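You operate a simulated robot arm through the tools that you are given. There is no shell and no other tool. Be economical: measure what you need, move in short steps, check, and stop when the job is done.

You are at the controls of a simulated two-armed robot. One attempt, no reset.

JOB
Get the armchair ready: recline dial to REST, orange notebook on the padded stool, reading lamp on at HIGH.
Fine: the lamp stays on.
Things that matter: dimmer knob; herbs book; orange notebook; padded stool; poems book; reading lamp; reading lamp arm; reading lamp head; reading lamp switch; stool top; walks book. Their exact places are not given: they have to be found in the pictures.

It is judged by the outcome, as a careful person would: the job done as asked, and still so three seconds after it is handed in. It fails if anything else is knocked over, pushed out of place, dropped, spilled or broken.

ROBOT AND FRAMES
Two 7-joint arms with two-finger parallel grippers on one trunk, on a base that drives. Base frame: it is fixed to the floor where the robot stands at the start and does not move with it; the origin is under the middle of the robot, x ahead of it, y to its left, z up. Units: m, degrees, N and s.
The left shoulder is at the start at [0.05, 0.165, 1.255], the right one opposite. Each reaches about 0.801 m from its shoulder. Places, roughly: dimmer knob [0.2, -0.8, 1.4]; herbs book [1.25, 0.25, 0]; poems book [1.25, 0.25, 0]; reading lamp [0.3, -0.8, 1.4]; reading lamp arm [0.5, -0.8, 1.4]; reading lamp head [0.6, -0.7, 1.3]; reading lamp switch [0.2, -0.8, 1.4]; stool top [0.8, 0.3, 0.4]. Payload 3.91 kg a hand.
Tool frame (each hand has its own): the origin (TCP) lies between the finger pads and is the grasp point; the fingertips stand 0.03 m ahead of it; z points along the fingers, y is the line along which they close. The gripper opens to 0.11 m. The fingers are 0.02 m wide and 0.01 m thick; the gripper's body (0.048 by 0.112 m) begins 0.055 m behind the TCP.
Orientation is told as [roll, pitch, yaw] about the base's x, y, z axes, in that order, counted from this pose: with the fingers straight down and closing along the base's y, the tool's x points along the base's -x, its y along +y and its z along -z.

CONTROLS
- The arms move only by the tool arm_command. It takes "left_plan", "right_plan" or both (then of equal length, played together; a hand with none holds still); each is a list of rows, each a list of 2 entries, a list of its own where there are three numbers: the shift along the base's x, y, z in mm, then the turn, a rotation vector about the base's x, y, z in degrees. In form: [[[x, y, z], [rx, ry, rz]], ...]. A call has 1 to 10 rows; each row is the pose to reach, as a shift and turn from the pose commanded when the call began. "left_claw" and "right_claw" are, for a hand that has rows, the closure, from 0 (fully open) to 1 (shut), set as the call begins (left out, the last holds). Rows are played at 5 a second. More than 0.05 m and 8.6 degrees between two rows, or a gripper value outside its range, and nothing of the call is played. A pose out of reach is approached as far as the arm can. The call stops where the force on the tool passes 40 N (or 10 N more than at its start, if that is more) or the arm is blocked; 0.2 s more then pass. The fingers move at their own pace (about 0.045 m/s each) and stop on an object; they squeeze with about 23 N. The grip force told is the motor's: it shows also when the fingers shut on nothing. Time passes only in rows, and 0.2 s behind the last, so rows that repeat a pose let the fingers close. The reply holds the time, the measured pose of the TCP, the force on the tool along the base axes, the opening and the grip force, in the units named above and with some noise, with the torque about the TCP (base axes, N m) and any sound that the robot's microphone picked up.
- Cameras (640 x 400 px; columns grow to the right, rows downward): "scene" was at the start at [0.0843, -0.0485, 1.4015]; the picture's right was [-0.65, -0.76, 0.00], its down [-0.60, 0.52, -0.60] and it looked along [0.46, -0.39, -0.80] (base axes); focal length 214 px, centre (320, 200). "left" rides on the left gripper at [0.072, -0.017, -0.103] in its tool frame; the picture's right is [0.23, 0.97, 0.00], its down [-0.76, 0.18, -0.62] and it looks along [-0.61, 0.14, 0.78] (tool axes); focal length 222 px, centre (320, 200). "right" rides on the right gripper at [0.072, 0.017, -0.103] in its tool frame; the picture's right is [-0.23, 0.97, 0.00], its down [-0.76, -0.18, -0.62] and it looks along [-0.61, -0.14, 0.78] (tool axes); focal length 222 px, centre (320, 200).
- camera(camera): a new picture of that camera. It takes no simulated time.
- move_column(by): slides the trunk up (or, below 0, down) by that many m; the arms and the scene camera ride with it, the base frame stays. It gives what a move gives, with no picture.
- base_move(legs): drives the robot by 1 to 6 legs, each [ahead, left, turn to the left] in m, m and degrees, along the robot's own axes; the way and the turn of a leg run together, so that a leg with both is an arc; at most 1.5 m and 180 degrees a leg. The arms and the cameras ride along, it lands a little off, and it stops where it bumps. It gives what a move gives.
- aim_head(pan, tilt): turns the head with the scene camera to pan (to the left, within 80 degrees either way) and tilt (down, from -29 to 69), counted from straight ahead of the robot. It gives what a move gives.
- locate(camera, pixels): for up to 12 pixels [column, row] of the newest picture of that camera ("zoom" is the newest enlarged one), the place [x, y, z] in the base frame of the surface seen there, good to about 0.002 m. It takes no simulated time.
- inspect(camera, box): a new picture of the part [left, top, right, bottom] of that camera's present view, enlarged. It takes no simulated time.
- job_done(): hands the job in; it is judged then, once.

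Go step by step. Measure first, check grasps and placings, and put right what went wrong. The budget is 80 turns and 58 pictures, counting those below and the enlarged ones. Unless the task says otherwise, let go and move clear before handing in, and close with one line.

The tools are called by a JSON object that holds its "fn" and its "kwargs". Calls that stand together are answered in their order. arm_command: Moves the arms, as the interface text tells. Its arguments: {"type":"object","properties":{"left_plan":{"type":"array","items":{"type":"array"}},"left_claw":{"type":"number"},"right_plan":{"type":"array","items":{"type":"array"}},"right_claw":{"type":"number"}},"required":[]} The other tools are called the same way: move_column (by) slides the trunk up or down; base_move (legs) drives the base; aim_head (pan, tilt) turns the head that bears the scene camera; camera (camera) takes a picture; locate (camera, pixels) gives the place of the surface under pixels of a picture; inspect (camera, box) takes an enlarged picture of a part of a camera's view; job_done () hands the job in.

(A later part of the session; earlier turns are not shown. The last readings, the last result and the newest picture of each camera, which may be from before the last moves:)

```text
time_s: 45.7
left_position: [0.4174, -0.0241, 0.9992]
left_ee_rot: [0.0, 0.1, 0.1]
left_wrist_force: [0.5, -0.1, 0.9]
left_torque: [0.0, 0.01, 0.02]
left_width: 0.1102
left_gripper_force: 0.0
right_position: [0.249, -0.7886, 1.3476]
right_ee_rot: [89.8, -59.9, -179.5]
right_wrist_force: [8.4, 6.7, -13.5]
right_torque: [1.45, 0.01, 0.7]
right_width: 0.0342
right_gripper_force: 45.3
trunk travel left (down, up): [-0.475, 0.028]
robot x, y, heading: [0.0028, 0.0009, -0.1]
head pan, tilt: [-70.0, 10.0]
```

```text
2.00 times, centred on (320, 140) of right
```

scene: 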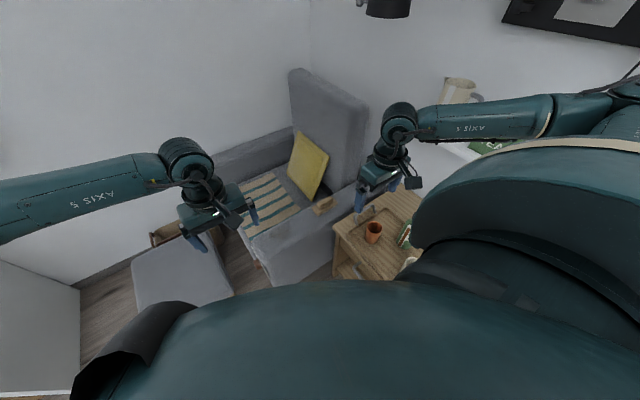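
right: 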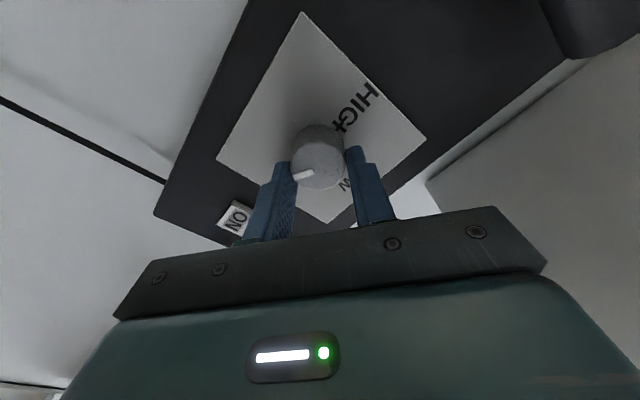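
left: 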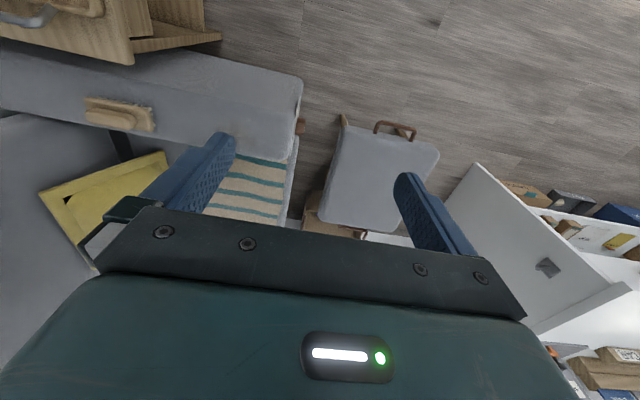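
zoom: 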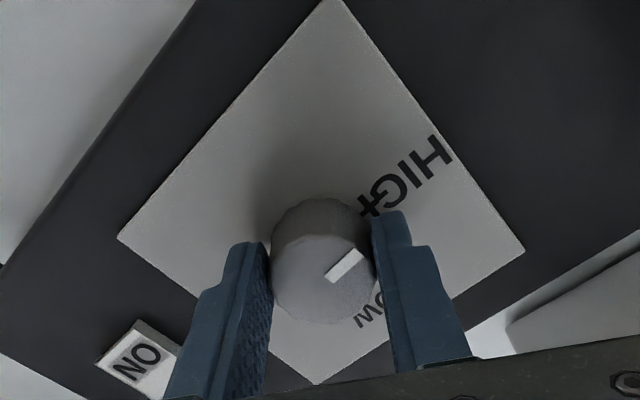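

The pointer is now parallel to the HIGH lettering. Release, back away and verify.

{"fn": "arm_command", "kwargs": {"right_plan": [[[0, 0, 0], [0, 0, 0]], [[0, 0, 0], [0, 0, 0]], [[0, 0, 0], [0, 0, 0]], [[0, 0, 0], [0, 0, 0]], [[0, 0, 0], [0, 0, 0]], [[0, 20, 0], [0, 0, 0]], [[0, 60, 0], [0, 0, 0]], [[0, 100, 0], [0, 0, 0]], [[0, 130, -20], [0, 0, 0]]], "right_claw": 0}}

{"fn": "inspect", "kwargs": {"camera": "right", "box": [240, 0, 400, 120]}}

{"fn": "camera", "kwargs": {"camera": "scene"}}

```text
time_s: 47.7
left_position: [0.4162, -0.0238, 0.999]
left_ee_rot: [0.0, 0.0, 0.0]
left_wrist_force: [0.3, 0.3, 0.2]
left_torque: [0.01, 0.0, 0.03]
left_width: 0.1099
left_gripper_force: 0.0
right_position: [0.2483, -0.6579, 1.3276]
right_ee_rot: [90.0, -60.1, 179.9]
right_wrist_force: [0.5, 0.8, -0.2]
right_torque: [0.02, 0.03, 0.04]
right_width: 0.1098
right_gripper_force: 0.1
trunk travel left (down, up): [-0.475, 0.028]
robot x, y, heading: [-0.0027, 0.0018, 0.1]
head pan, tilt: [-70.0, 10.0]
```

```text
3.33 times, centred on (320, 60) of right
```

zoom: 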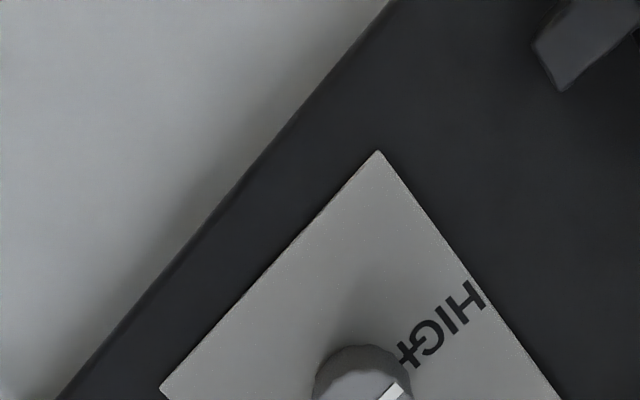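

```text
28 pictures are left
```

scene: 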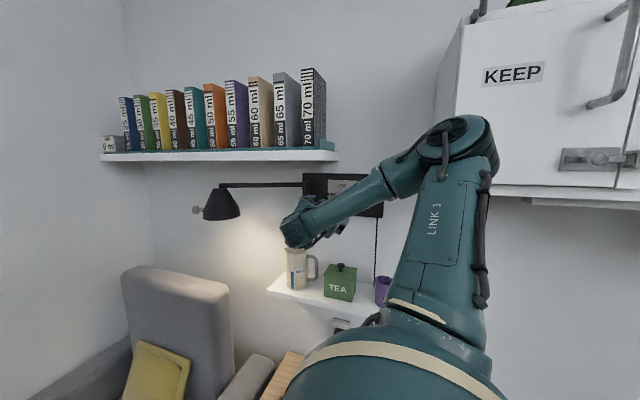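

The dimmer points at HIGH and the lamp glows bright. Next I'll use the left hand camera to look into the box behind the stool, pulling the right hand back from the wall at the same time.

{"fn": "arm_command", "kwargs": {"left_plan": [[[33, 28, 5], [0, 2, 0]], [[66, 56, 10], [0, 4, 0]], [[100, 84, 15], [0, 6, 0]], [[133, 112, 20], [0, 8, 0]], [[166, 140, 25], [0, 10, 0]], [[200, 168, 30], [0, 12, 0]], [[233, 196, 35], [0, 14, 0]], [[266, 224, 40], [0, 16, 0]], [[300, 252, 45], [0, 18, 0]], [[325, 280, 50], [0, 20, 0]]], "right_plan": [[[0, 20, 0], [0, 0, 0]], [[0, 40, 0], [0, 0, 0]], [[0, 60, 0], [0, 0, 0]], [[0, 80, 0], [0, 0, 0]], [[0, 100, 0], [0, 0, 0]], [[0, 120, 0], [0, 0, 0]], [[0, 140, 0], [0, 0, 0]], [[0, 150, 0], [0, 0, 0]], [[0, 160, 0], [0, 0, 0]], [[0, 160, 0], [0, 0, 0]]]}}

{"fn": "camera", "kwargs": {"camera": "left"}}

```text
time_s: 49.9
left_position: [0.5914, 0.2216, 1.073]
left_ee_rot: [0.1, 19.2, 0.0]
left_wrist_force: [0.7, -0.3, 0.8]
left_torque: [0.01, -0.05, 0.01]
left_width: 0.1101
left_gripper_force: 0.0
left hand out of reach, approached as far as the arm can: row 7, 8, 9, 10
right_position: [0.2505, -0.4974, 1.33]
right_ee_rot: [90.0, -59.9, 179.9]
right_wrist_force: [0.0, 1.0, 0.8]
right_torque: [0.02, -0.01, -0.02]
right_width: 0.1101
right_gripper_force: 0.0
right hand out of reach, approached as far as the arm can: row 9, 10
trunk travel left (down, up): [-0.475, 0.028]
robot x, y, heading: [-0.0026, -0.0025, -0.1]
head pan, tilt: [-70.0, 10.0]
```

```text
27 pictures are left
```

left: 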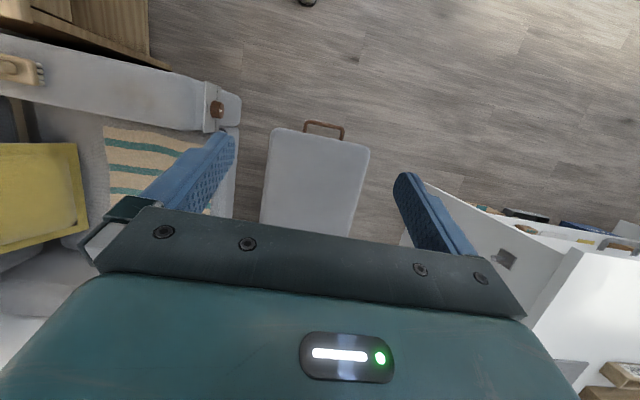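

The view's upper part looks back toward the robot, so the box is hidden behind the gripper. I'll check free floor space left of the stool from this picture.

{"fn": "locate", "kwargs": {"camera": "left", "pixels": [[272, 130], [368, 150], [262, 222], [350, 236], [430, 185], [470, 178], [385, 230], [570, 250], [640, 240], [307, 2], [323, 124], [217, 108]]}}

{"fn": "inspect", "kwargs": {"camera": "left", "box": [190, 70, 260, 130]}}

{"fn": "aim_head", "kwargs": {"pan": 30, "tilt": 35}}

{"fn": "camera", "kwargs": {"camera": "scene"}}

```text
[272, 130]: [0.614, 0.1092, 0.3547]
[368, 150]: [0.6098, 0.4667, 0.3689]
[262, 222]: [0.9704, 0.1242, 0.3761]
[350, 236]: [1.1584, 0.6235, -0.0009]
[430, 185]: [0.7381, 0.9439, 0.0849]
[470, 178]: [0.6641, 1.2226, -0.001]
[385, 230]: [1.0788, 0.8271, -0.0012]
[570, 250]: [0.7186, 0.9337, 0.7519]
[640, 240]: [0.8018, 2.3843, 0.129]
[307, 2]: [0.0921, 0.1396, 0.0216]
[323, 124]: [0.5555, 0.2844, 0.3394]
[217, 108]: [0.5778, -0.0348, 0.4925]
```

```text
6.67 times, centred on (225, 100) of left
```

zoom: 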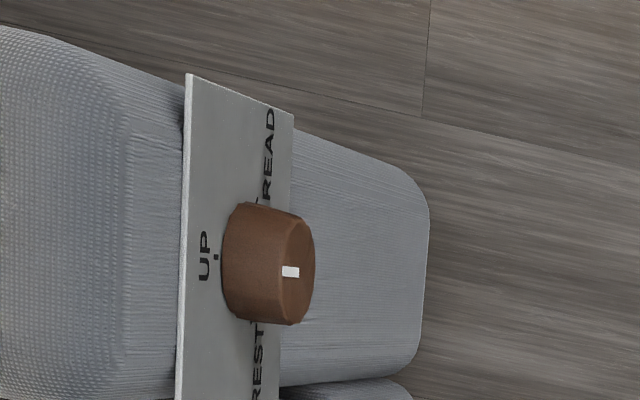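

```text
time_s: 51.6
left_position: [0.5921, 0.2207, 1.0737]
left_ee_rot: [0.0, 19.1, 0.0]
left_wrist_force: [0.0, 0.0, -1.0]
left_torque: [0.0, 0.02, -0.02]
left_width: 0.1098
left_gripper_force: 0.1
right_position: [0.2497, -0.4978, 1.3309]
right_ee_rot: [89.8, -60.0, 180.0]
right_wrist_force: [0.4, -0.4, -0.7]
right_torque: [0.01, 0.02, 0.01]
right_width: 0.1103
right_gripper_force: 0.0
trunk travel left (down, up): [-0.475, 0.028]
robot x, y, heading: [0.0005, -0.0, -0.2]
head pan, tilt: [30.0, 35.0]
```

```text
25 pictures are left
```

scene: 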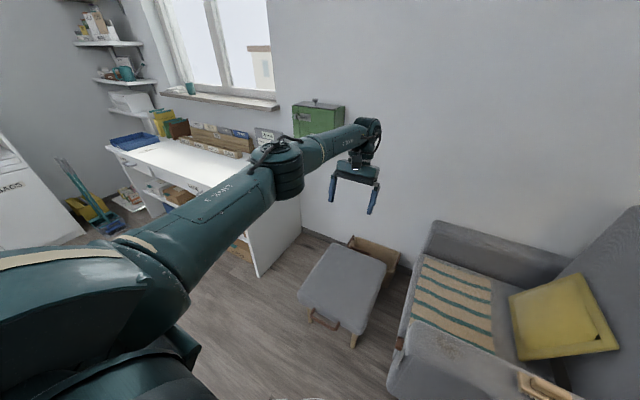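

The dial shows UP at top, READ on the robot side, REST on the far side, pointer near UP. Before moving I need the notebook: zooming on the desk and the box.

{"fn": "inspect", "kwargs": {"camera": "scene", "box": [70, 80, 310, 230]}}

{"fn": "inspect", "kwargs": {"camera": "scene", "box": [290, 225, 410, 300]}}

{"fn": "locate", "kwargs": {"camera": "zoom", "pixels": [[320, 70], [560, 130], [450, 110], [540, 210]]}}

```text
2.67 times, centred on (190, 155) of scene
```

zoom: 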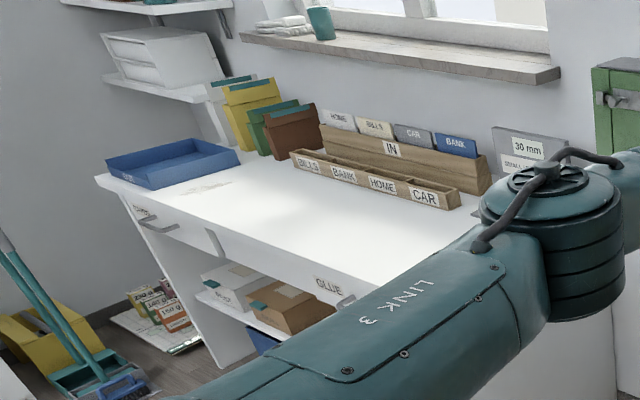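

```text
5.33 times, centred on (350, 262) of scene
```

zoom: 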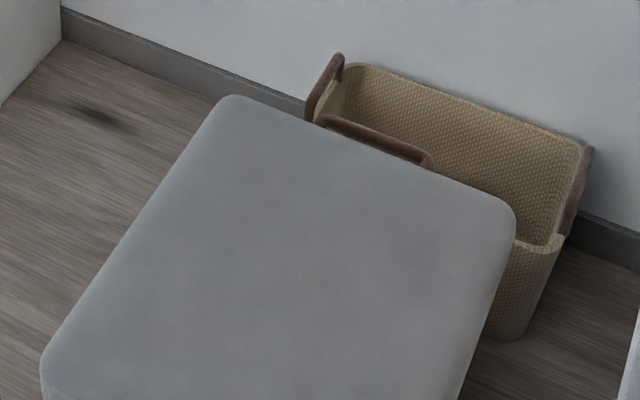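

```text
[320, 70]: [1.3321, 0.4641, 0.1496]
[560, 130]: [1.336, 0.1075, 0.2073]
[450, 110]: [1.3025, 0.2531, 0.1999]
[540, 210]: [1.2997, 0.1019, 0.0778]
```

The basket behind the stool probably holds the books; the notebook is likely in it. First the dial: drive 0.35 m left, so the right arm (already pointing -y) can reach it once the trunk is lowered.

{"fn": "base_move", "kwargs": {"legs": [[0, 0.35, 0]]}}

{"fn": "aim_head", "kwargs": {"pan": 0, "tilt": 50}}

{"fn": "camera", "kwargs": {"camera": "scene"}}

```text
time_s: 55.3
left_position: [0.5934, 0.5661, 1.0729]
left_ee_rot: [-0.1, 19.0, -0.3]
left_wrist_force: [-0.5, -0.3, -1.4]
left_torque: [0.02, 0.06, 0.04]
left_width: 0.11
left_gripper_force: 0.1
right_position: [0.2482, -0.152, 1.3286]
right_ee_rot: [89.8, -60.0, 179.7]
right_wrist_force: [-0.1, -0.1, 0.8]
right_torque: [0.03, -0.02, -0.03]
right_width: 0.1101
right_gripper_force: 0.0
trunk travel left (down, up): [-0.475, 0.028]
robot x, y, heading: [0.0042, 0.347, -0.4]
head pan, tilt: [30.0, 35.0]
```

```text
time_s: 56.2
left_position: [0.5946, 0.5651, 1.0736]
left_ee_rot: [0.0, 19.1, -0.4]
left_wrist_force: [0.5, -0.2, -0.2]
left_torque: [0.02, -0.03, -0.05]
left_width: 0.1101
left_gripper_force: 0.2
right_position: [0.2483, -0.1505, 1.3295]
right_ee_rot: [90.0, -60.0, 179.8]
right_wrist_force: [0.0, 0.1, -0.2]
right_torque: [0.0, 0.02, 0.01]
right_width: 0.11
right_gripper_force: 0.1
trunk travel left (down, up): [-0.475, 0.028]
robot x, y, heading: [0.0014, 0.3452, -0.1]
head pan, tilt: [0.0, 50.0]
```

```text
22 pictures are left
```

scene: 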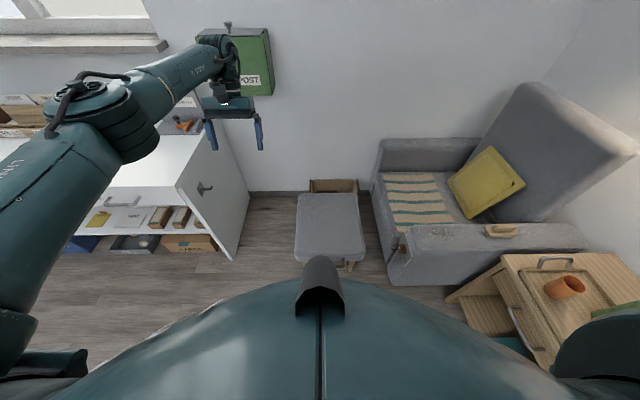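

There's an orange bit on the desk at (185,125); zooming on it.

{"fn": "inspect", "kwargs": {"camera": "scene", "box": [130, 80, 250, 155]}}

{"fn": "arm_command", "kwargs": {"left_plan": [[[-40, -10, 0], [0, 0, 0]], [[-80, -20, 0], [0, 0, 0]], [[-120, -30, 0], [0, 0, 0]], [[-150, -40, 0], [0, 0, 0]]], "right_plan": [[[30, 20, 0], [0, 0, 0]], [[60, 40, 0], [0, 0, 0]], [[90, 60, 0], [0, 0, 0]], [[120, 80, 0], [0, 0, 0]]]}}

{"fn": "move_column", "kwargs": {"by": -0.45}}

```text
5.33 times, centred on (190, 118) of scene
```

zoom: 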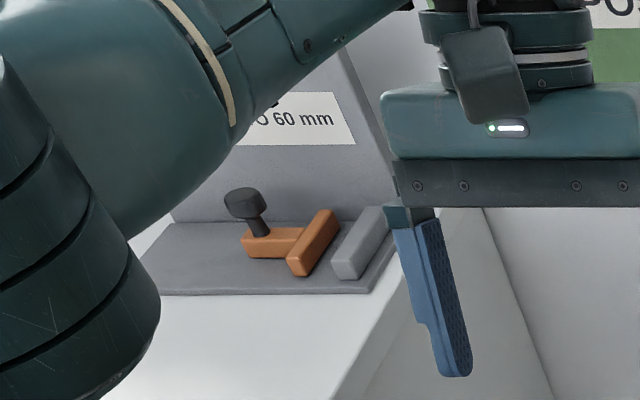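

```text
time_s: 57.2
left_position: [0.4491, 0.5253, 1.0744]
left_ee_rot: [0.0, 19.2, -0.2]
left_wrist_force: [-0.2, 0.5, -0.2]
left_torque: [-0.03, 0.0, 0.04]
left_width: 0.1099
left_gripper_force: 0.0
right_position: [0.3668, -0.1193, 1.3299]
right_ee_rot: [89.5, -60.0, -179.8]
right_wrist_force: [0.7, 0.5, -0.2]
right_torque: [0.0, -0.01, 0.0]
right_width: 0.1101
right_gripper_force: 0.1
right hand out of reach, approached as far as the arm can: row 2, 3, 4
trunk travel left (down, up): [-0.475, 0.028]
robot x, y, heading: [-0.001, 0.345, -0.3]
head pan, tilt: [0.0, 50.0]
```

```text
refused: -0.45 is not a number from -0.4 to 0.4
```

That's a clamp, not the notebook. Lowering the trunk in two steps.

{"fn": "move_column", "kwargs": {"by": -0.35}}

{"fn": "camera", "kwargs": {"camera": "right"}}

```text
time_s: 60.6
left_position: [0.4489, 0.5253, 0.7253]
left_ee_rot: [0.0, 19.1, -0.3]
left_wrist_force: [0.4, -0.3, -0.1]
left_torque: [-0.01, 0.0, 0.0]
left_width: 0.1101
left_gripper_force: 0.1
right_position: [0.3665, -0.118, 0.9801]
right_ee_rot: [89.4, -60.1, -179.7]
right_wrist_force: [-0.3, -0.4, -0.6]
right_torque: [0.0, 0.01, 0.01]
right_width: 0.11
right_gripper_force: 0.1
trunk travel left (down, up): [-0.125, 0.378]
robot x, y, heading: [0.0009, 0.3467, 0.0]
head pan, tilt: [0.0, 50.0]
```

```text
20 pictures are left
```

right: 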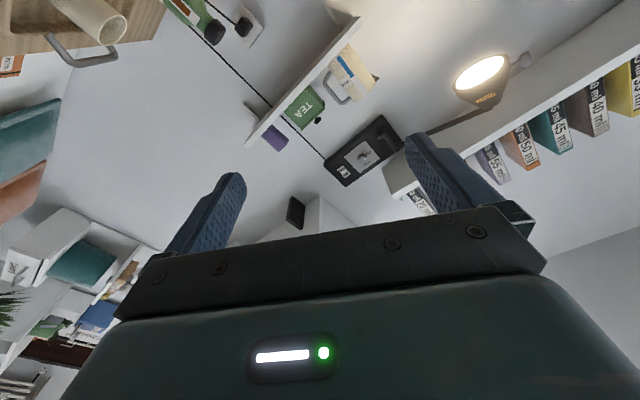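

At the left edge of this view there are orange items at (10,65) and (15,190); zooming.

{"fn": "inspect", "kwargs": {"camera": "right", "box": [0, 0, 160, 240]}}

{"fn": "locate", "kwargs": {"camera": "right", "pixels": [[10, 65], [15, 195], [30, 120], [40, 20], [80, 55], [75, 265]]}}

{"fn": "inspect", "kwargs": {"camera": "right", "box": [310, 100, 430, 200]}}

```text
1.67 times, centred on (80, 120) of right
```

zoom: 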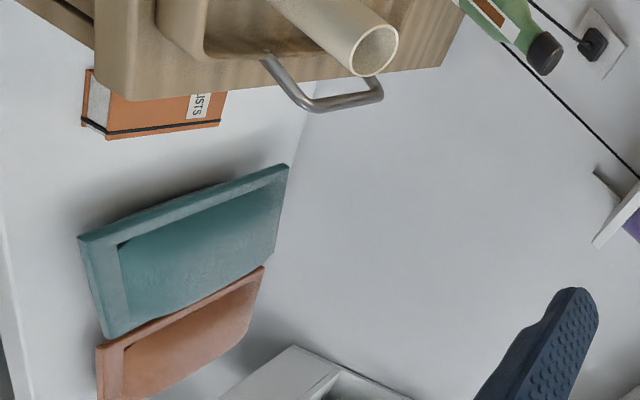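

```text
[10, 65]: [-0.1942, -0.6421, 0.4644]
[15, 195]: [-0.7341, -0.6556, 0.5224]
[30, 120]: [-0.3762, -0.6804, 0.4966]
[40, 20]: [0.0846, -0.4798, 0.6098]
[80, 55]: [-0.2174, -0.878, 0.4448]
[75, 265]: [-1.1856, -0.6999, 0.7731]
```

```text
4.00 times, centred on (370, 150) of right
```

zoom: 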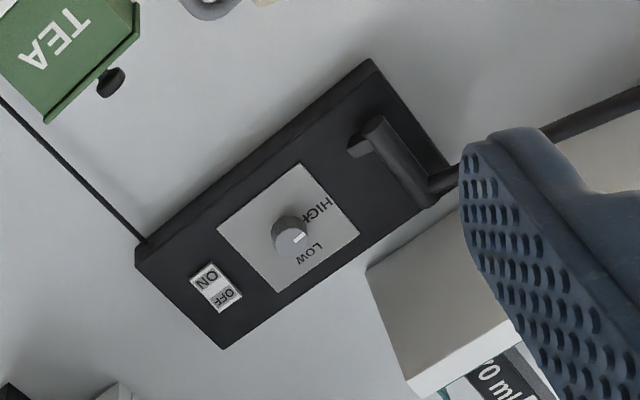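

The orange notebook ("LISTS", elastic band) is near [-0.19, -0.64, 0.46], behind the side table. I'll check the knob angle once more closely, and look at the notebook with the head.

{"fn": "inspect", "kwargs": {"camera": "right", "box": [364, 144, 396, 164]}}

{"fn": "aim_head", "kwargs": {"pan": -80, "tilt": 20}}

{"fn": "camera", "kwargs": {"camera": "scene"}}

```text
16.00 times, centred on (380, 154) of right
```

zoom: 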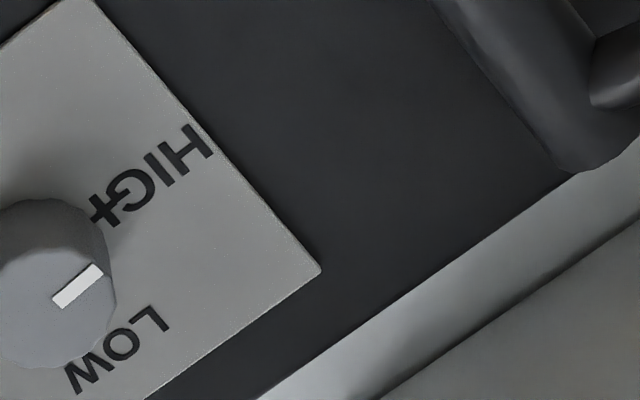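

```text
time_s: 62.2
left_position: [0.45, 0.527, 0.7251]
left_ee_rot: [0.0, 19.1, -0.3]
left_wrist_force: [-0.4, -0.7, -0.3]
left_torque: [-0.01, -0.03, 0.01]
left_width: 0.1098
left_gripper_force: 0.1
right_position: [0.3668, -0.1185, 0.9794]
right_ee_rot: [89.5, -60.0, -179.8]
right_wrist_force: [0.6, -0.2, 0.4]
right_torque: [0.0, -0.02, 0.01]
right_width: 0.1102
right_gripper_force: 0.1
trunk travel left (down, up): [-0.125, 0.378]
robot x, y, heading: [0.0004, 0.3511, -0.3]
head pan, tilt: [-80.0, 20.0]
```

```text
16 pictures are left
```

scene: 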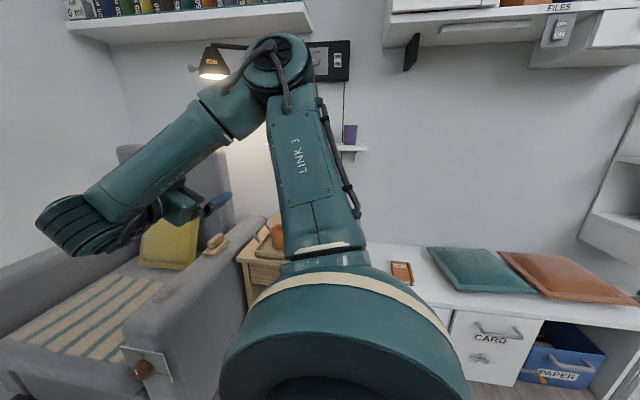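

The knob is aligned with HIGH (both ≈38–40°). The notebook lies flat on the white bench at (402,273); measuring it.

{"fn": "inspect", "kwargs": {"camera": "scene", "box": [370, 250, 450, 300]}}

{"fn": "locate", "kwargs": {"camera": "scene", "pixels": [[392, 261], [409, 261], [413, 284], [395, 280], [402, 266], [425, 290], [422, 255], [400, 247], [440, 300], [143, 370], [148, 350]]}}

{"fn": "inspect", "kwargs": {"camera": "scene", "box": [110, 335, 190, 385]}}

```text
8.00 times, centred on (410, 275) of scene
```

zoom: 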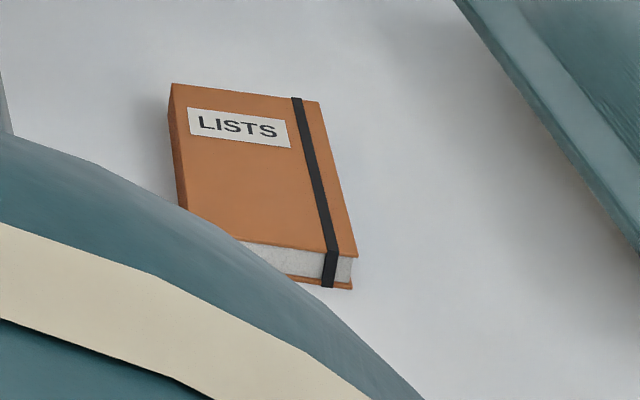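

```text
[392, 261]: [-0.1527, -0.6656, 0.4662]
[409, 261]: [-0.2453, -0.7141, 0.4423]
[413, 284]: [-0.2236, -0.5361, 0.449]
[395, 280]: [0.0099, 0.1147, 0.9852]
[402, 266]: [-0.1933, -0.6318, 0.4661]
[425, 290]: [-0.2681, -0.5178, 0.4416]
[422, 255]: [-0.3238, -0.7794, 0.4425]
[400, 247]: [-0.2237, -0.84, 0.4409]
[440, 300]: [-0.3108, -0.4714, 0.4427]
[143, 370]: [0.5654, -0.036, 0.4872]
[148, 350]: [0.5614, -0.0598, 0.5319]
```

```text
8.00 times, centred on (150, 360) of scene
```

zoom: 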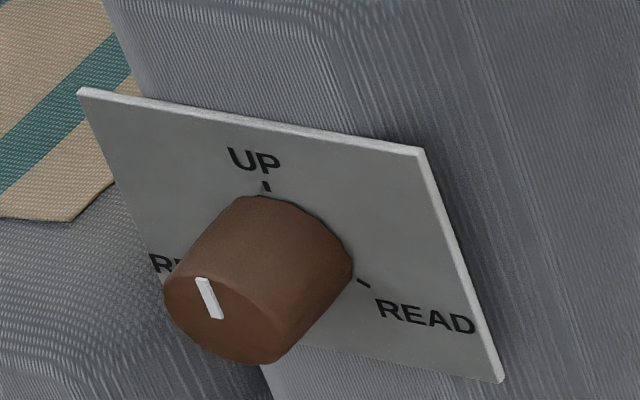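

Dial: UP on top, READ right, REST left, pointer at UP. Locating the dial's face and edges in this zoom.

{"fn": "locate", "kwargs": {"camera": "zoom", "pixels": [[222, 312], [168, 290], [275, 355], [205, 285], [245, 340], [265, 198], [352, 265], [310, 175], [450, 350], [420, 150], [500, 378], [82, 90]]}}

```text
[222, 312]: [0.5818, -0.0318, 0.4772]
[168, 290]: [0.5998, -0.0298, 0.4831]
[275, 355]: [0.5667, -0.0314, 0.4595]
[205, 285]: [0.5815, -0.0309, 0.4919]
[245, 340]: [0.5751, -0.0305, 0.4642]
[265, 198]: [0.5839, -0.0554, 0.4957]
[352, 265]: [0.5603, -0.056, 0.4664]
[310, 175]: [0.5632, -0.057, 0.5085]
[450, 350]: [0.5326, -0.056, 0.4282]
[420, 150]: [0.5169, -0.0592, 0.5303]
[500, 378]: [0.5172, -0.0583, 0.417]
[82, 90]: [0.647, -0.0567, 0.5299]
```

Dial centre is about [0.582, -0.031, 0.474], plate at y ≈ -0.058. Lowering 0.1 more and bringing the right hand in front of it from +y.

{"fn": "move_column", "kwargs": {"by": -0.1}}

{"fn": "arm_command", "kwargs": {"right_plan": [[[20, 45, 0], [0, 0, 0]], [[40, 90, 0], [0, 0, 0]], [[60, 135, 0], [0, 0, 0]], [[80, 180, 0], [0, 0, 0]], [[110, 215, -10], [0, 0, 0]], [[145, 220, -40], [0, 0, 0]], [[180, 220, -70], [0, 0, 0]], [[205, 220, -110], [0, 0, 0]], [[215, 220, -150], [0, 0, 0]], [[215, 220, -195], [0, 0, 0]]]}}

```text
time_s: 63.5
left_position: [0.4488, 0.5262, 0.6251]
left_ee_rot: [0.1, 19.0, -0.3]
left_wrist_force: [0.7, -0.9, 0.0]
left_torque: [0.01, 0.01, 0.01]
left_width: 0.11
left_gripper_force: 0.0
right_position: [0.3655, -0.1183, 0.8798]
right_ee_rot: [89.5, -59.9, -179.7]
right_wrist_force: [-0.2, -0.7, 0.6]
right_torque: [0.0, -0.02, -0.01]
right_width: 0.11
right_gripper_force: 0.0
trunk travel left (down, up): [-0.025, 0.478]
robot x, y, heading: [0.0001, 0.3472, -0.2]
head pan, tilt: [-80.0, 20.0]
```

```text
time_s: 65.7
left_position: [0.4492, 0.526, 0.625]
left_ee_rot: [0.0, 19.1, -0.3]
left_wrist_force: [0.3, 0.3, 0.5]
left_torque: [-0.01, 0.02, 0.0]
left_width: 0.1099
left_gripper_force: 0.1
right_position: [0.529, -0.1121, 0.7396]
right_ee_rot: [88.4, -59.9, -178.2]
right_wrist_force: [0.9, 0.2, -0.4]
right_torque: [0.0, 0.03, 0.01]
right_width: 0.1102
right_gripper_force: 0.1
right hand out of reach, approached as far as the arm can: row 1, 2, 3, 4, 5, 6, 7, 8, 9, 10
trunk travel left (down, up): [-0.025, 0.478]
robot x, y, heading: [0.0006, 0.3488, -0.4]
head pan, tilt: [-80.0, 20.0]
```

The hand can't face -y that far left of the body, and it hovers over the armrest. I'll retract both hands, then shift the base and turn it right 40° so the dial is ahead of the right arm.

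{"fn": "arm_command", "kwargs": {"left_plan": [[[-25, 12, 35], [0, 0, 0]], [[-50, 25, 70], [0, 0, 0]], [[-75, 37, 105], [0, 0, 0]], [[-100, 50, 140], [0, 0, 0]]], "right_plan": [[[-30, 0, 35], [0, 0, 0]], [[-70, 0, 70], [0, 0, 0]], [[-115, 0, 105], [0, 0, 0]], [[-160, 0, 140], [0, 0, 0]]]}}

{"fn": "base_move", "kwargs": {"legs": [[0.12, 0.15, 0], [0, 0, -40]]}}

{"fn": "aim_head", "kwargs": {"pan": 0, "tilt": 40}}

{"fn": "camera", "kwargs": {"camera": "scene"}}

```text
refused: row 2 steps farther than a row can; nothing moved
```

```text
time_s: 69.5
left_position: [0.5846, 0.3566, 0.6256]
left_ee_rot: [0.1, 19.1, -39.2]
left_wrist_force: [-0.5, 0.1, -0.1]
left_torque: [0.03, 0.02, 0.02]
left_width: 0.1102
left_gripper_force: 0.1
right_position: [0.2451, -0.1925, 0.739]
right_ee_rot: [88.3, -59.9, 143.0]
right_wrist_force: [0.0, 0.2, -0.2]
right_torque: [-0.02, 0.0, -0.01]
right_width: 0.1098
right_gripper_force: 0.1
trunk travel left (down, up): [-0.025, 0.478]
robot x, y, heading: [0.1202, 0.498, -39.2]
head pan, tilt: [-80.0, 20.0]
```

```text
time_s: 71.0
left_position: [0.5844, 0.3562, 0.625]
left_ee_rot: [0.0, 19.1, -39.1]
left_wrist_force: [-0.4, -1.3, -0.1]
left_torque: [-0.02, 0.03, -0.02]
left_width: 0.1097
left_gripper_force: 0.0
right_position: [0.2466, -0.1921, 0.7386]
right_ee_rot: [88.5, -60.0, 143.1]
right_wrist_force: [-0.2, 1.0, -0.3]
right_torque: [0.0, 0.02, 0.02]
right_width: 0.1099
right_gripper_force: 0.1
trunk travel left (down, up): [-0.025, 0.478]
robot x, y, heading: [0.1245, 0.4986, -39.1]
head pan, tilt: [0.0, 40.0]
```

```text
13 pictures are left
```

scene: 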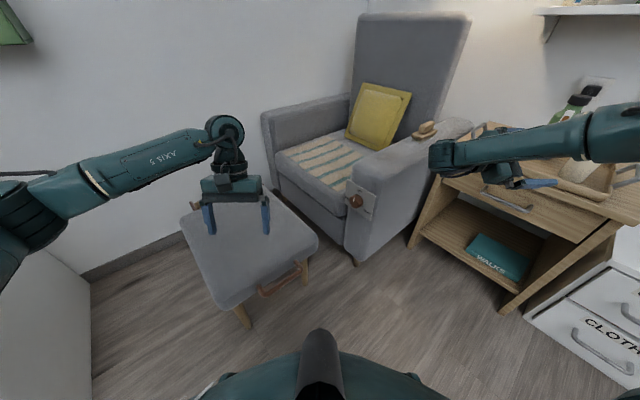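

Base is now well placed; nothing was disturbed. Moving the right hand around to face the dial at y ≈ +0.10, staying high first.

{"fn": "arm_command", "kwargs": {"right_plan": [[[15, 38, 10], [0, 0, 5]], [[35, 76, 10], [0, 0, 10]], [[60, 112, 10], [0, 0, 15]], [[92, 145, 10], [0, 0, 20]], [[125, 175, 10], [0, 0, 25]], [[160, 205, 10], [0, 0, 30]], [[198, 232, 10], [0, 0, 35]], [[236, 255, 10], [0, 0, 37]], [[274, 275, 5], [0, 0, 37]], [[310, 290, 0], [0, 0, 37]]]}}

```text
time_s: 73.2
left_position: [0.583, 0.357, 0.6244]
left_ee_rot: [0.0, 19.2, -39.1]
left_wrist_force: [0.1, -0.1, 0.2]
left_torque: [0.0, -0.02, 0.02]
left_width: 0.11
left_gripper_force: 0.1
right_position: [0.3668, -0.0718, 0.7889]
right_ee_rot: [88.3, -59.9, -179.6]
right_wrist_force: [-0.3, 0.5, -0.1]
right_torque: [0.01, -0.02, 0.02]
right_width: 0.1102
right_gripper_force: 0.0
right hand out of reach, approached as far as the arm can: row 1, 2, 3, 4, 5, 6, 7, 8, 9, 10
trunk travel left (down, up): [-0.025, 0.478]
robot x, y, heading: [0.1236, 0.4999, -39.4]
head pan, tilt: [0.0, 40.0]
```

Still limited, likely by the wrist roll. I'll roll the hand back toward neutral (+y) while moving outward.

{"fn": "arm_command", "kwargs": {"right_plan": [[[0, 0, 0], [0, 8, 0]], [[0, 0, 0], [0, 16, 0]], [[0, 10, 0], [0, 24, 0]], [[5, 25, 0], [0, 32, 0]], [[20, 45, 0], [0, 40, 0]], [[40, 70, 0], [0, 48, 0]], [[65, 95, 0], [0, 56, 0]], [[95, 120, 0], [0, 64, 0]], [[125, 145, 0], [0, 72, 0]], [[155, 170, 0], [0, 80, 0]]]}}

{"fn": "arm_command", "kwargs": {"right_plan": [[[20, 10, -20], [0, 8, 0]], [[40, 10, -40], [0, 16, 0]], [[60, 10, -60], [0, 24, 0]]]}}

```text
time_s: 75.4
left_position: [0.5838, 0.3568, 0.6243]
left_ee_rot: [0.1, 19.1, -39.1]
left_wrist_force: [-0.9, 0.3, 0.0]
left_torque: [-0.01, -0.02, 0.0]
left_width: 0.11
left_gripper_force: 0.1
right_position: [0.3837, -0.0703, 0.8342]
right_ee_rot: [-91.0, -39.9, 0.6]
right_wrist_force: [0.1, 0.8, -0.4]
right_torque: [0.01, -0.01, 0.03]
right_width: 0.11
right_gripper_force: 0.1
right hand out of reach, approached as far as the arm can: row 3, 4, 5, 6, 7, 8, 9, 10
trunk travel left (down, up): [-0.025, 0.478]
robot x, y, heading: [0.121, 0.4982, -39.2]
head pan, tilt: [0.0, 40.0]
```

```text
time_s: 76.2
left_position: [0.5835, 0.3567, 0.6253]
left_ee_rot: [0.1, 19.0, -39.2]
left_wrist_force: [-0.1, -0.9, -0.1]
left_torque: [0.0, 0.0, 0.01]
left_width: 0.1099
left_gripper_force: 0.1
right_position: [0.3748, -0.0822, 0.8]
right_ee_rot: [-91.6, -15.9, 0.1]
right_wrist_force: [-0.4, -0.2, -0.3]
right_torque: [0.0, -0.04, 0.01]
right_width: 0.1098
right_gripper_force: 0.1
right hand out of reach, approached as far as the arm can: row 1, 2, 3
trunk travel left (down, up): [-0.025, 0.478]
robot x, y, heading: [0.1212, 0.4987, -39.1]
head pan, tilt: [0.0, 40.0]
```

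The right arm can't cross over like this; the left arm suits the dial better. Turning the base another 25° right, so the left hand can face it.

{"fn": "base_move", "kwargs": {"legs": [[0, 0, -25]]}}

{"fn": "arm_command", "kwargs": {"left_plan": [[[0, 10, 0], [0, 0, 8]], [[0, 20, 0], [0, 0, 16]], [[0, 30, 0], [0, 0, 24]], [[0, 40, 0], [0, 0, 32]], [[0, 50, 0], [0, 0, 40]], [[0, 50, 0], [0, 0, 48]], [[0, 50, 0], [0, 0, 56]], [[0, 50, 0], [0, 0, 64]]]}}

```text
time_s: 77.9
left_position: [0.4787, 0.1728, 0.6234]
left_ee_rot: [0.0, 19.2, -64.4]
left_wrist_force: [0.2, 0.1, 0.0]
left_torque: [0.01, 0.0, 0.03]
left_width: 0.1102
left_gripper_force: 0.0
right_position: [0.1043, -0.1346, 0.8001]
right_ee_rot: [-91.5, -16.0, -25.2]
right_wrist_force: [-0.6, -0.7, 0.1]
right_torque: [0.0, -0.04, -0.02]
right_width: 0.1102
right_gripper_force: 0.0
trunk travel left (down, up): [-0.025, 0.478]
robot x, y, heading: [0.1233, 0.4946, -64.5]
head pan, tilt: [0.0, 40.0]
```

```text
time_s: 79.7
left_position: [0.4796, 0.2224, 0.626]
left_ee_rot: [-0.2, 19.1, -0.2]
left_wrist_force: [-0.5, 0.1, 0.5]
left_torque: [0.01, -0.01, -0.04]
left_width: 0.1099
left_gripper_force: 0.1
right_position: [0.1036, -0.1348, 0.8013]
right_ee_rot: [-91.5, -16.0, -25.3]
right_wrist_force: [-0.6, -0.7, -0.4]
right_torque: [0.01, -0.01, -0.02]
right_width: 0.1099
right_gripper_force: 0.1
trunk travel left (down, up): [-0.025, 0.478]
robot x, y, heading: [0.119, 0.4974, -64.4]
head pan, tilt: [0.0, 40.0]
```

Left hand is free to turn. Pitching it to face -y while moving in front of the dial.

{"fn": "arm_command", "kwargs": {"left_plan": [[[15, 0, 0], [0, -7, 0]], [[30, 0, 0], [0, -14, 0]], [[45, 0, 0], [0, -19, 0]]]}}

{"fn": "arm_command", "kwargs": {"left_plan": [[[5, 0, 0], [-8, 0, 0]], [[11, 0, 0], [-16, 0, 0]], [[17, 0, 0], [-24, 0, 0]], [[23, 0, 0], [-32, 0, 0]], [[29, -5, 0], [-40, 0, 0]], [[35, -15, 0], [-48, 0, 0]], [[41, -25, 0], [-56, 0, 0]], [[47, -35, 0], [-64, 0, 0]], [[53, -50, -10], [-72, 0, 0]], [[57, -60, -20], [-80, 0, 0]]]}}

{"fn": "arm_command", "kwargs": {"left_plan": [[[0, -10, -30], [-5, 0, 0]], [[0, -20, -60], [-10, 0, 0]], [[0, -30, -90], [-10, 0, 0]], [[0, -40, -130], [-10, 0, 0]]]}}

{"fn": "camera", "kwargs": {"camera": "left"}}

```text
time_s: 80.5
left_position: [0.524, 0.2231, 0.6253]
left_ee_rot: [0.2, 0.1, -0.5]
left_wrist_force: [0.4, -0.1, 0.3]
left_torque: [0.04, -0.01, 0.02]
left_width: 0.1101
left_gripper_force: 0.0
right_position: [0.1031, -0.1344, 0.7999]
right_ee_rot: [-91.5, -16.0, -25.2]
right_wrist_force: [-1.1, -0.2, -0.2]
right_torque: [-0.02, -0.02, 0.01]
right_width: 0.1102
right_gripper_force: 0.0
trunk travel left (down, up): [-0.025, 0.478]
robot x, y, heading: [0.1205, 0.4952, -64.4]
head pan, tilt: [0.0, 40.0]
```

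```text
time_s: 82.7
left_position: [0.5829, 0.1633, 0.6066]
left_ee_rot: [-80.0, -0.3, -0.1]
left_wrist_force: [0.9, 0.8, 0.3]
left_torque: [0.01, 0.0, 0.02]
left_width: 0.1098
left_gripper_force: 0.1
right_position: [0.1033, -0.1345, 0.8]
right_ee_rot: [-91.5, -16.0, -25.2]
right_wrist_force: [0.0, 0.6, 0.5]
right_torque: [-0.03, -0.02, -0.01]
right_width: 0.11
right_gripper_force: 0.1
trunk travel left (down, up): [-0.025, 0.478]
robot x, y, heading: [0.1231, 0.498, -64.4]
head pan, tilt: [0.0, 40.0]
```

```text
time_s: 83.7
left_position: [0.5823, 0.1208, 0.475]
left_ee_rot: [-90.0, -0.4, 0.1]
left_wrist_force: [1.0, 0.3, -0.3]
left_torque: [0.04, 0.01, 0.03]
left_width: 0.1099
left_gripper_force: 0.1
right_position: [0.1029, -0.1336, 0.8001]
right_ee_rot: [-91.5, -16.1, -25.2]
right_wrist_force: [-0.5, 0.2, -0.9]
right_torque: [-0.03, -0.01, 0.01]
right_width: 0.1102
right_gripper_force: 0.2
trunk travel left (down, up): [-0.025, 0.478]
robot x, y, heading: [0.1231, 0.4971, -64.5]
head pan, tilt: [0.0, 40.0]
```

```text
12 pictures are left
```

left: 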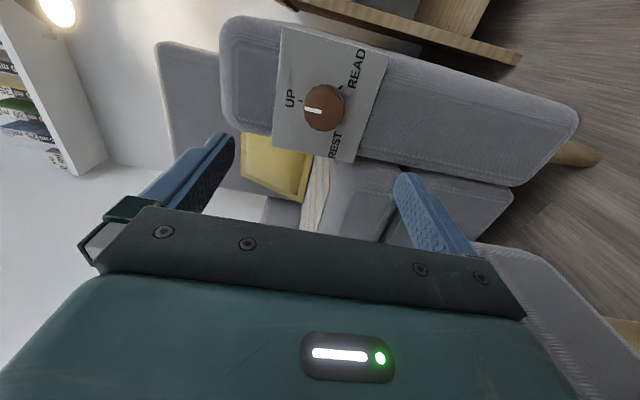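

The hand faces the dial squarely. I'll zoom to fix the angular positions of UP, READ and REST.

{"fn": "inspect", "kwargs": {"camera": "left", "box": [260, 20, 400, 170]}}

```text
2.67 times, centred on (330, 95) of left
```

zoom: 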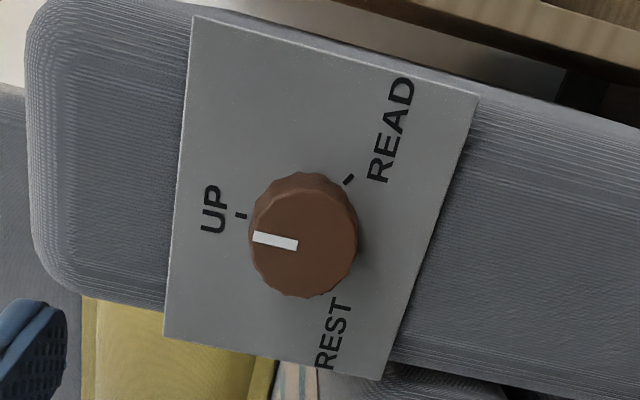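

{"fn": "locate", "kwargs": {"camera": "zoom", "pixels": [[212, 209], [242, 216], [348, 179], [390, 130], [336, 333], [322, 295], [303, 235], [257, 237], [195, 17], [475, 97], [378, 377], [166, 337]]}}

```text
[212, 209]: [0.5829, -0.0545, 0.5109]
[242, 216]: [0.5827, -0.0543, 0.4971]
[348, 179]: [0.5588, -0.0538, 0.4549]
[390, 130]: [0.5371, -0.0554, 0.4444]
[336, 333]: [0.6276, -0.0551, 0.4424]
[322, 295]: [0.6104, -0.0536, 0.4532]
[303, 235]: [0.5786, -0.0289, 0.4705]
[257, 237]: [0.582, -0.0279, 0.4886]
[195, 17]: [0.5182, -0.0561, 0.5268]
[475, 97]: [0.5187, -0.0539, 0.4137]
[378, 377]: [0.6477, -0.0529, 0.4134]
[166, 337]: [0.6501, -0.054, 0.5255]
```

Ticks: UP at 0°, READ 122° clockwise, REST 122° counter-clockwise; centre [0.583, 0.470]. Pre-rolling -64°, then approach and grip.

{"fn": "arm_command", "kwargs": {"left_plan": [[[0, 0, -5], [0, -8, 0]], [[0, 0, -5], [0, -16, 0]], [[0, 0, -5], [0, -24, 0]], [[0, 0, -5], [0, -32, 0]], [[0, 0, -5], [0, -40, 0]], [[0, -20, -5], [0, -48, 0]], [[0, -40, -5], [0, -56, 0]], [[0, -60, -5], [0, -64, 0]]]}}

{"fn": "arm_command", "kwargs": {"left_plan": [[[0, -30, 0], [0, 0, 0]], [[0, -60, 0], [0, 0, 0]], [[0, -79, 0], [0, 0, 0]]]}}

```text
time_s: 85.5
left_position: [0.5811, 0.0647, 0.4711]
left_ee_rot: [-89.6, -64.6, -0.2]
left_wrist_force: [-0.5, -0.2, -0.2]
left_torque: [0.05, -0.02, 0.02]
left_width: 0.1099
left_gripper_force: 0.1
right_position: [0.1036, -0.1341, 0.7997]
right_ee_rot: [-91.6, -16.0, -25.3]
right_wrist_force: [-0.3, -0.3, 0.6]
right_torque: [-0.02, -0.03, -0.01]
right_width: 0.1099
right_gripper_force: 0.1
trunk travel left (down, up): [-0.025, 0.478]
robot x, y, heading: [0.1215, 0.4986, -64.4]
head pan, tilt: [0.0, 40.0]
```

```text
time_s: 86.3
left_position: [0.582, -0.0152, 0.4713]
left_ee_rot: [-89.7, -64.5, -0.1]
left_wrist_force: [0.6, 0.0, 1.3]
left_torque: [-0.01, 0.0, -0.02]
left_width: 0.11
left_gripper_force: 0.0
right_position: [0.1036, -0.1334, 0.8006]
right_ee_rot: [-91.5, -16.0, -25.2]
right_wrist_force: [-0.4, -0.4, 0.1]
right_torque: [0.01, 0.03, 0.0]
right_width: 0.1101
right_gripper_force: 0.1
trunk travel left (down, up): [-0.025, 0.478]
robot x, y, heading: [0.1239, 0.4998, -64.4]
head pan, tilt: [0.0, 40.0]
```

In place around the dial; closing, then turning counter-clockwise in two parts.

{"fn": "arm_command", "kwargs": {"left_plan": [[[0, 0, 0], [0, 0, 0]], [[0, 0, 0], [0, 0, 0]], [[0, 0, 0], [0, 0, 0]], [[0, 0, 0], [0, 0, 0]], [[0, 0, 0], [0, 0, 0]], [[0, 0, 0], [0, 0, 0]], [[0, 0, 0], [0, 0, 0]]], "left_claw": 1}}

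{"fn": "arm_command", "kwargs": {"left_plan": [[[0, 0, 0], [0, 5, 0]], [[0, 0, 0], [0, 10, 0]], [[0, 0, 0], [0, 15, 0]], [[0, 0, 0], [0, 20, 0]]]}}

```text
time_s: 87.9
left_position: [0.5833, -0.0144, 0.4699]
left_ee_rot: [-89.5, -64.3, -0.3]
left_wrist_force: [13.0, -4.2, -2.7]
left_torque: [0.39, 0.01, 0.28]
left_width: 0.0463
left_gripper_force: 45.5
right_position: [0.1042, -0.1343, 0.8001]
right_ee_rot: [-91.4, -16.1, -25.2]
right_wrist_force: [0.0, -1.1, -0.6]
right_torque: [0.02, -0.02, 0.0]
right_width: 0.11
right_gripper_force: 0.0
trunk travel left (down, up): [-0.025, 0.478]
robot x, y, heading: [0.12, 0.4973, -64.5]
head pan, tilt: [0.0, 40.0]
```

```text
time_s: 88.9
left_position: [0.5813, -0.0135, 0.4684]
left_ee_rot: [-89.5, -44.2, -0.3]
left_wrist_force: [9.5, 10.5, -4.2]
left_torque: [0.18, -0.78, 0.44]
left_width: 0.0465
left_gripper_force: 44.9
right_position: [0.1045, -0.1337, 0.7999]
right_ee_rot: [-91.6, -16.1, -25.1]
right_wrist_force: [0.2, 0.2, 0.8]
right_torque: [0.01, 0.02, 0.01]
right_width: 0.1102
right_gripper_force: 0.1
trunk travel left (down, up): [-0.025, 0.478]
robot x, y, heading: [0.1221, 0.4978, -64.4]
head pan, tilt: [0.0, 40.0]
```

Resisting torque -0.78 N m: maybe a stop, as with LOW on the lamp. Checking whether the dial moved or slipped.

{"fn": "inspect", "kwargs": {"camera": "left", "box": [200, 40, 440, 240]}}

```text
2.00 times, centred on (320, 140) of left
```

zoom: 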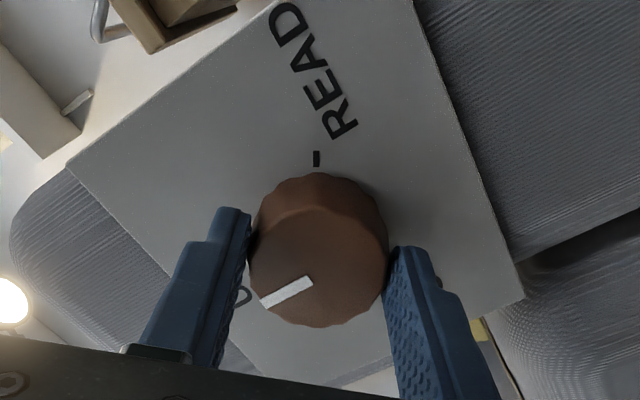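

The pointer stayed at UP, so UP is the end stop; REST is reached clockwise (240°). Turning clockwise with this grip as far as possible.

{"fn": "arm_command", "kwargs": {"left_plan": [[[0, 0, 0], [0, -8, 0]], [[0, 0, 0], [0, -16, 0]], [[0, 0, 0], [0, -24, 0]], [[0, 0, 0], [0, -32, 0]], [[0, 0, 0], [0, -40, 0]], [[0, 0, 0], [0, -48, 0]], [[0, 0, 0], [0, -56, 0]], [[0, 0, 0], [0, -64, 0]], [[0, 0, 0], [0, -72, 0]], [[0, 0, 0], [0, -80, 0]]]}}

{"fn": "arm_command", "kwargs": {"left_plan": [[[0, 0, 0], [0, -8, 0]], [[0, 0, 0], [0, -16, 0]], [[0, 0, 0], [0, -24, 0]], [[0, 0, 0], [0, -32, 0]], [[0, 0, 0], [0, -40, 0]], [[0, 0, 0], [0, -48, 0]]]}}

```text
time_s: 90.8
left_position: [0.5847, -0.0171, 0.4673]
left_ee_rot: [88.5, -70.3, 179.7]
left_wrist_force: [1.0, -1.8, -1.8]
left_torque: [-0.18, -0.02, -0.26]
left_width: 0.0463
left_gripper_force: 44.6
left hand out of reach, approached as far as the arm can: row 8, 9
right_position: [0.1023, -0.1335, 0.8004]
right_ee_rot: [-91.5, -16.0, -25.1]
right_wrist_force: [0.0, -0.1, -0.3]
right_torque: [-0.01, 0.02, 0.01]
right_width: 0.1102
right_gripper_force: 0.1
trunk travel left (down, up): [-0.025, 0.478]
robot x, y, heading: [0.1229, 0.4981, -64.6]
head pan, tilt: [0.0, 40.0]
stopped in row 9 (left hand): the force on the tool passed its limit at 44 N (the readings are from after the stop); the commanded pose is now the measured one
```

```text
time_s: 91.2
left_position: [0.5865, -0.0165, 0.4687]
left_ee_rot: [87.3, -67.5, 178.8]
left_wrist_force: [-0.6, -3.7, -3.1]
left_torque: [-0.26, -0.03, 0.47]
left_width: 0.047
left_gripper_force: 45.0
left hand out of reach, approached as far as the arm can: row 1
right_position: [0.1011, -0.1343, 0.8]
right_ee_rot: [-91.6, -16.0, -25.3]
right_wrist_force: [0.9, 0.1, -0.5]
right_torque: [0.05, 0.0, 0.0]
right_width: 0.1101
right_gripper_force: 0.0
trunk travel left (down, up): [-0.025, 0.478]
robot x, y, heading: [0.124, 0.4983, -64.5]
head pan, tilt: [0.0, 40.0]
stopped in row 1 (left hand): the force on the tool passed its limit at 59 N (the readings are from after the stop); the commanded pose is now the measured one
```

Roll limit is about -110°; the dial has turned ~65°. Release, back off, and roll back the other way as far as it goes.

{"fn": "arm_command", "kwargs": {"left_plan": [[[0, 0, 0], [0, 0, 0]], [[0, 0, 0], [0, 0, 0]], [[0, 0, 0], [0, 0, 0]], [[0, 0, 0], [0, 0, 0]], [[0, 0, 0], [0, 0, 0]], [[-2, 25, 1], [0, 6, 0]], [[-4, 70, 2], [0, 12, 0]]], "left_claw": 0}}

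{"fn": "arm_command", "kwargs": {"left_plan": [[[0, 0, 0], [0, 8, 0]], [[0, 0, 0], [0, 16, 0]], [[0, 0, 0], [0, 24, 0]], [[0, 0, 0], [0, 32, 0]], [[0, 0, 0], [0, 40, 0]], [[0, 0, 0], [0, 48, 0]], [[0, 0, 0], [0, 56, 0]], [[0, 0, 0], [0, 64, 0]], [[0, 0, 0], [0, 72, 0]], [[0, 0, 0], [0, 80, 0]]]}}

{"fn": "arm_command", "kwargs": {"left_plan": [[[0, 0, 0], [0, 8, 0]], [[0, 0, 0], [0, 16, 0]], [[0, 0, 0], [0, 24, 0]], [[0, 0, 0], [0, 32, 0]], [[0, 0, 0], [0, 40, 0]], [[0, 0, 0], [0, 48, 0]], [[0, 0, 0], [0, 56, 0]], [[0, 0, 0], [0, 64, 0]], [[0, 0, 0], [0, 72, 0]], [[0, 0, 0], [0, 80, 0]]]}}

```text
time_s: 92.8
left_position: [0.5813, 0.0548, 0.4735]
left_ee_rot: [89.3, -79.4, 176.8]
left_wrist_force: [-0.5, -0.7, -1.1]
left_torque: [-0.03, 0.01, 0.01]
left_width: 0.1101
left_gripper_force: 0.1
right_position: [0.0993, -0.1332, 0.8002]
right_ee_rot: [-91.5, -16.0, -25.3]
right_wrist_force: [0.0, -0.4, 0.3]
right_torque: [0.01, 0.01, 0.0]
right_width: 0.11
right_gripper_force: 0.0
trunk travel left (down, up): [-0.025, 0.478]
robot x, y, heading: [0.1248, 0.4962, -64.7]
head pan, tilt: [0.0, 40.0]
```

```text
time_s: 95.0
left_position: [0.5818, 0.0528, 0.4722]
left_ee_rot: [-94.0, -20.6, 0.6]
left_wrist_force: [-0.1, 0.3, 0.7]
left_torque: [0.01, -0.01, 0.02]
left_width: 0.1101
left_gripper_force: 0.0
right_position: [0.1013, -0.134, 0.8009]
right_ee_rot: [-91.5, -16.0, -25.4]
right_wrist_force: [0.1, 1.0, -0.3]
right_torque: [0.03, -0.01, 0.02]
right_width: 0.11
right_gripper_force: 0.0
trunk travel left (down, up): [-0.025, 0.478]
robot x, y, heading: [0.1214, 0.4968, -64.4]
head pan, tilt: [0.0, 40.0]
```

```text
time_s: 97.2
left_position: [0.5822, 0.0522, 0.4706]
left_ee_rot: [-92.7, 59.5, 1.2]
left_wrist_force: [-0.8, 0.6, 0.0]
left_torque: [0.0, -0.02, 0.01]
left_width: 0.1099
left_gripper_force: 0.0
right_position: [0.1019, -0.134, 0.8007]
right_ee_rot: [-91.5, -15.9, -25.3]
right_wrist_force: [-0.9, 0.3, 0.6]
right_torque: [-0.01, 0.02, 0.0]
right_width: 0.1099
right_gripper_force: 0.1
trunk travel left (down, up): [-0.025, 0.478]
robot x, y, heading: [0.1223, 0.4984, -64.5]
head pan, tilt: [0.0, 40.0]
```

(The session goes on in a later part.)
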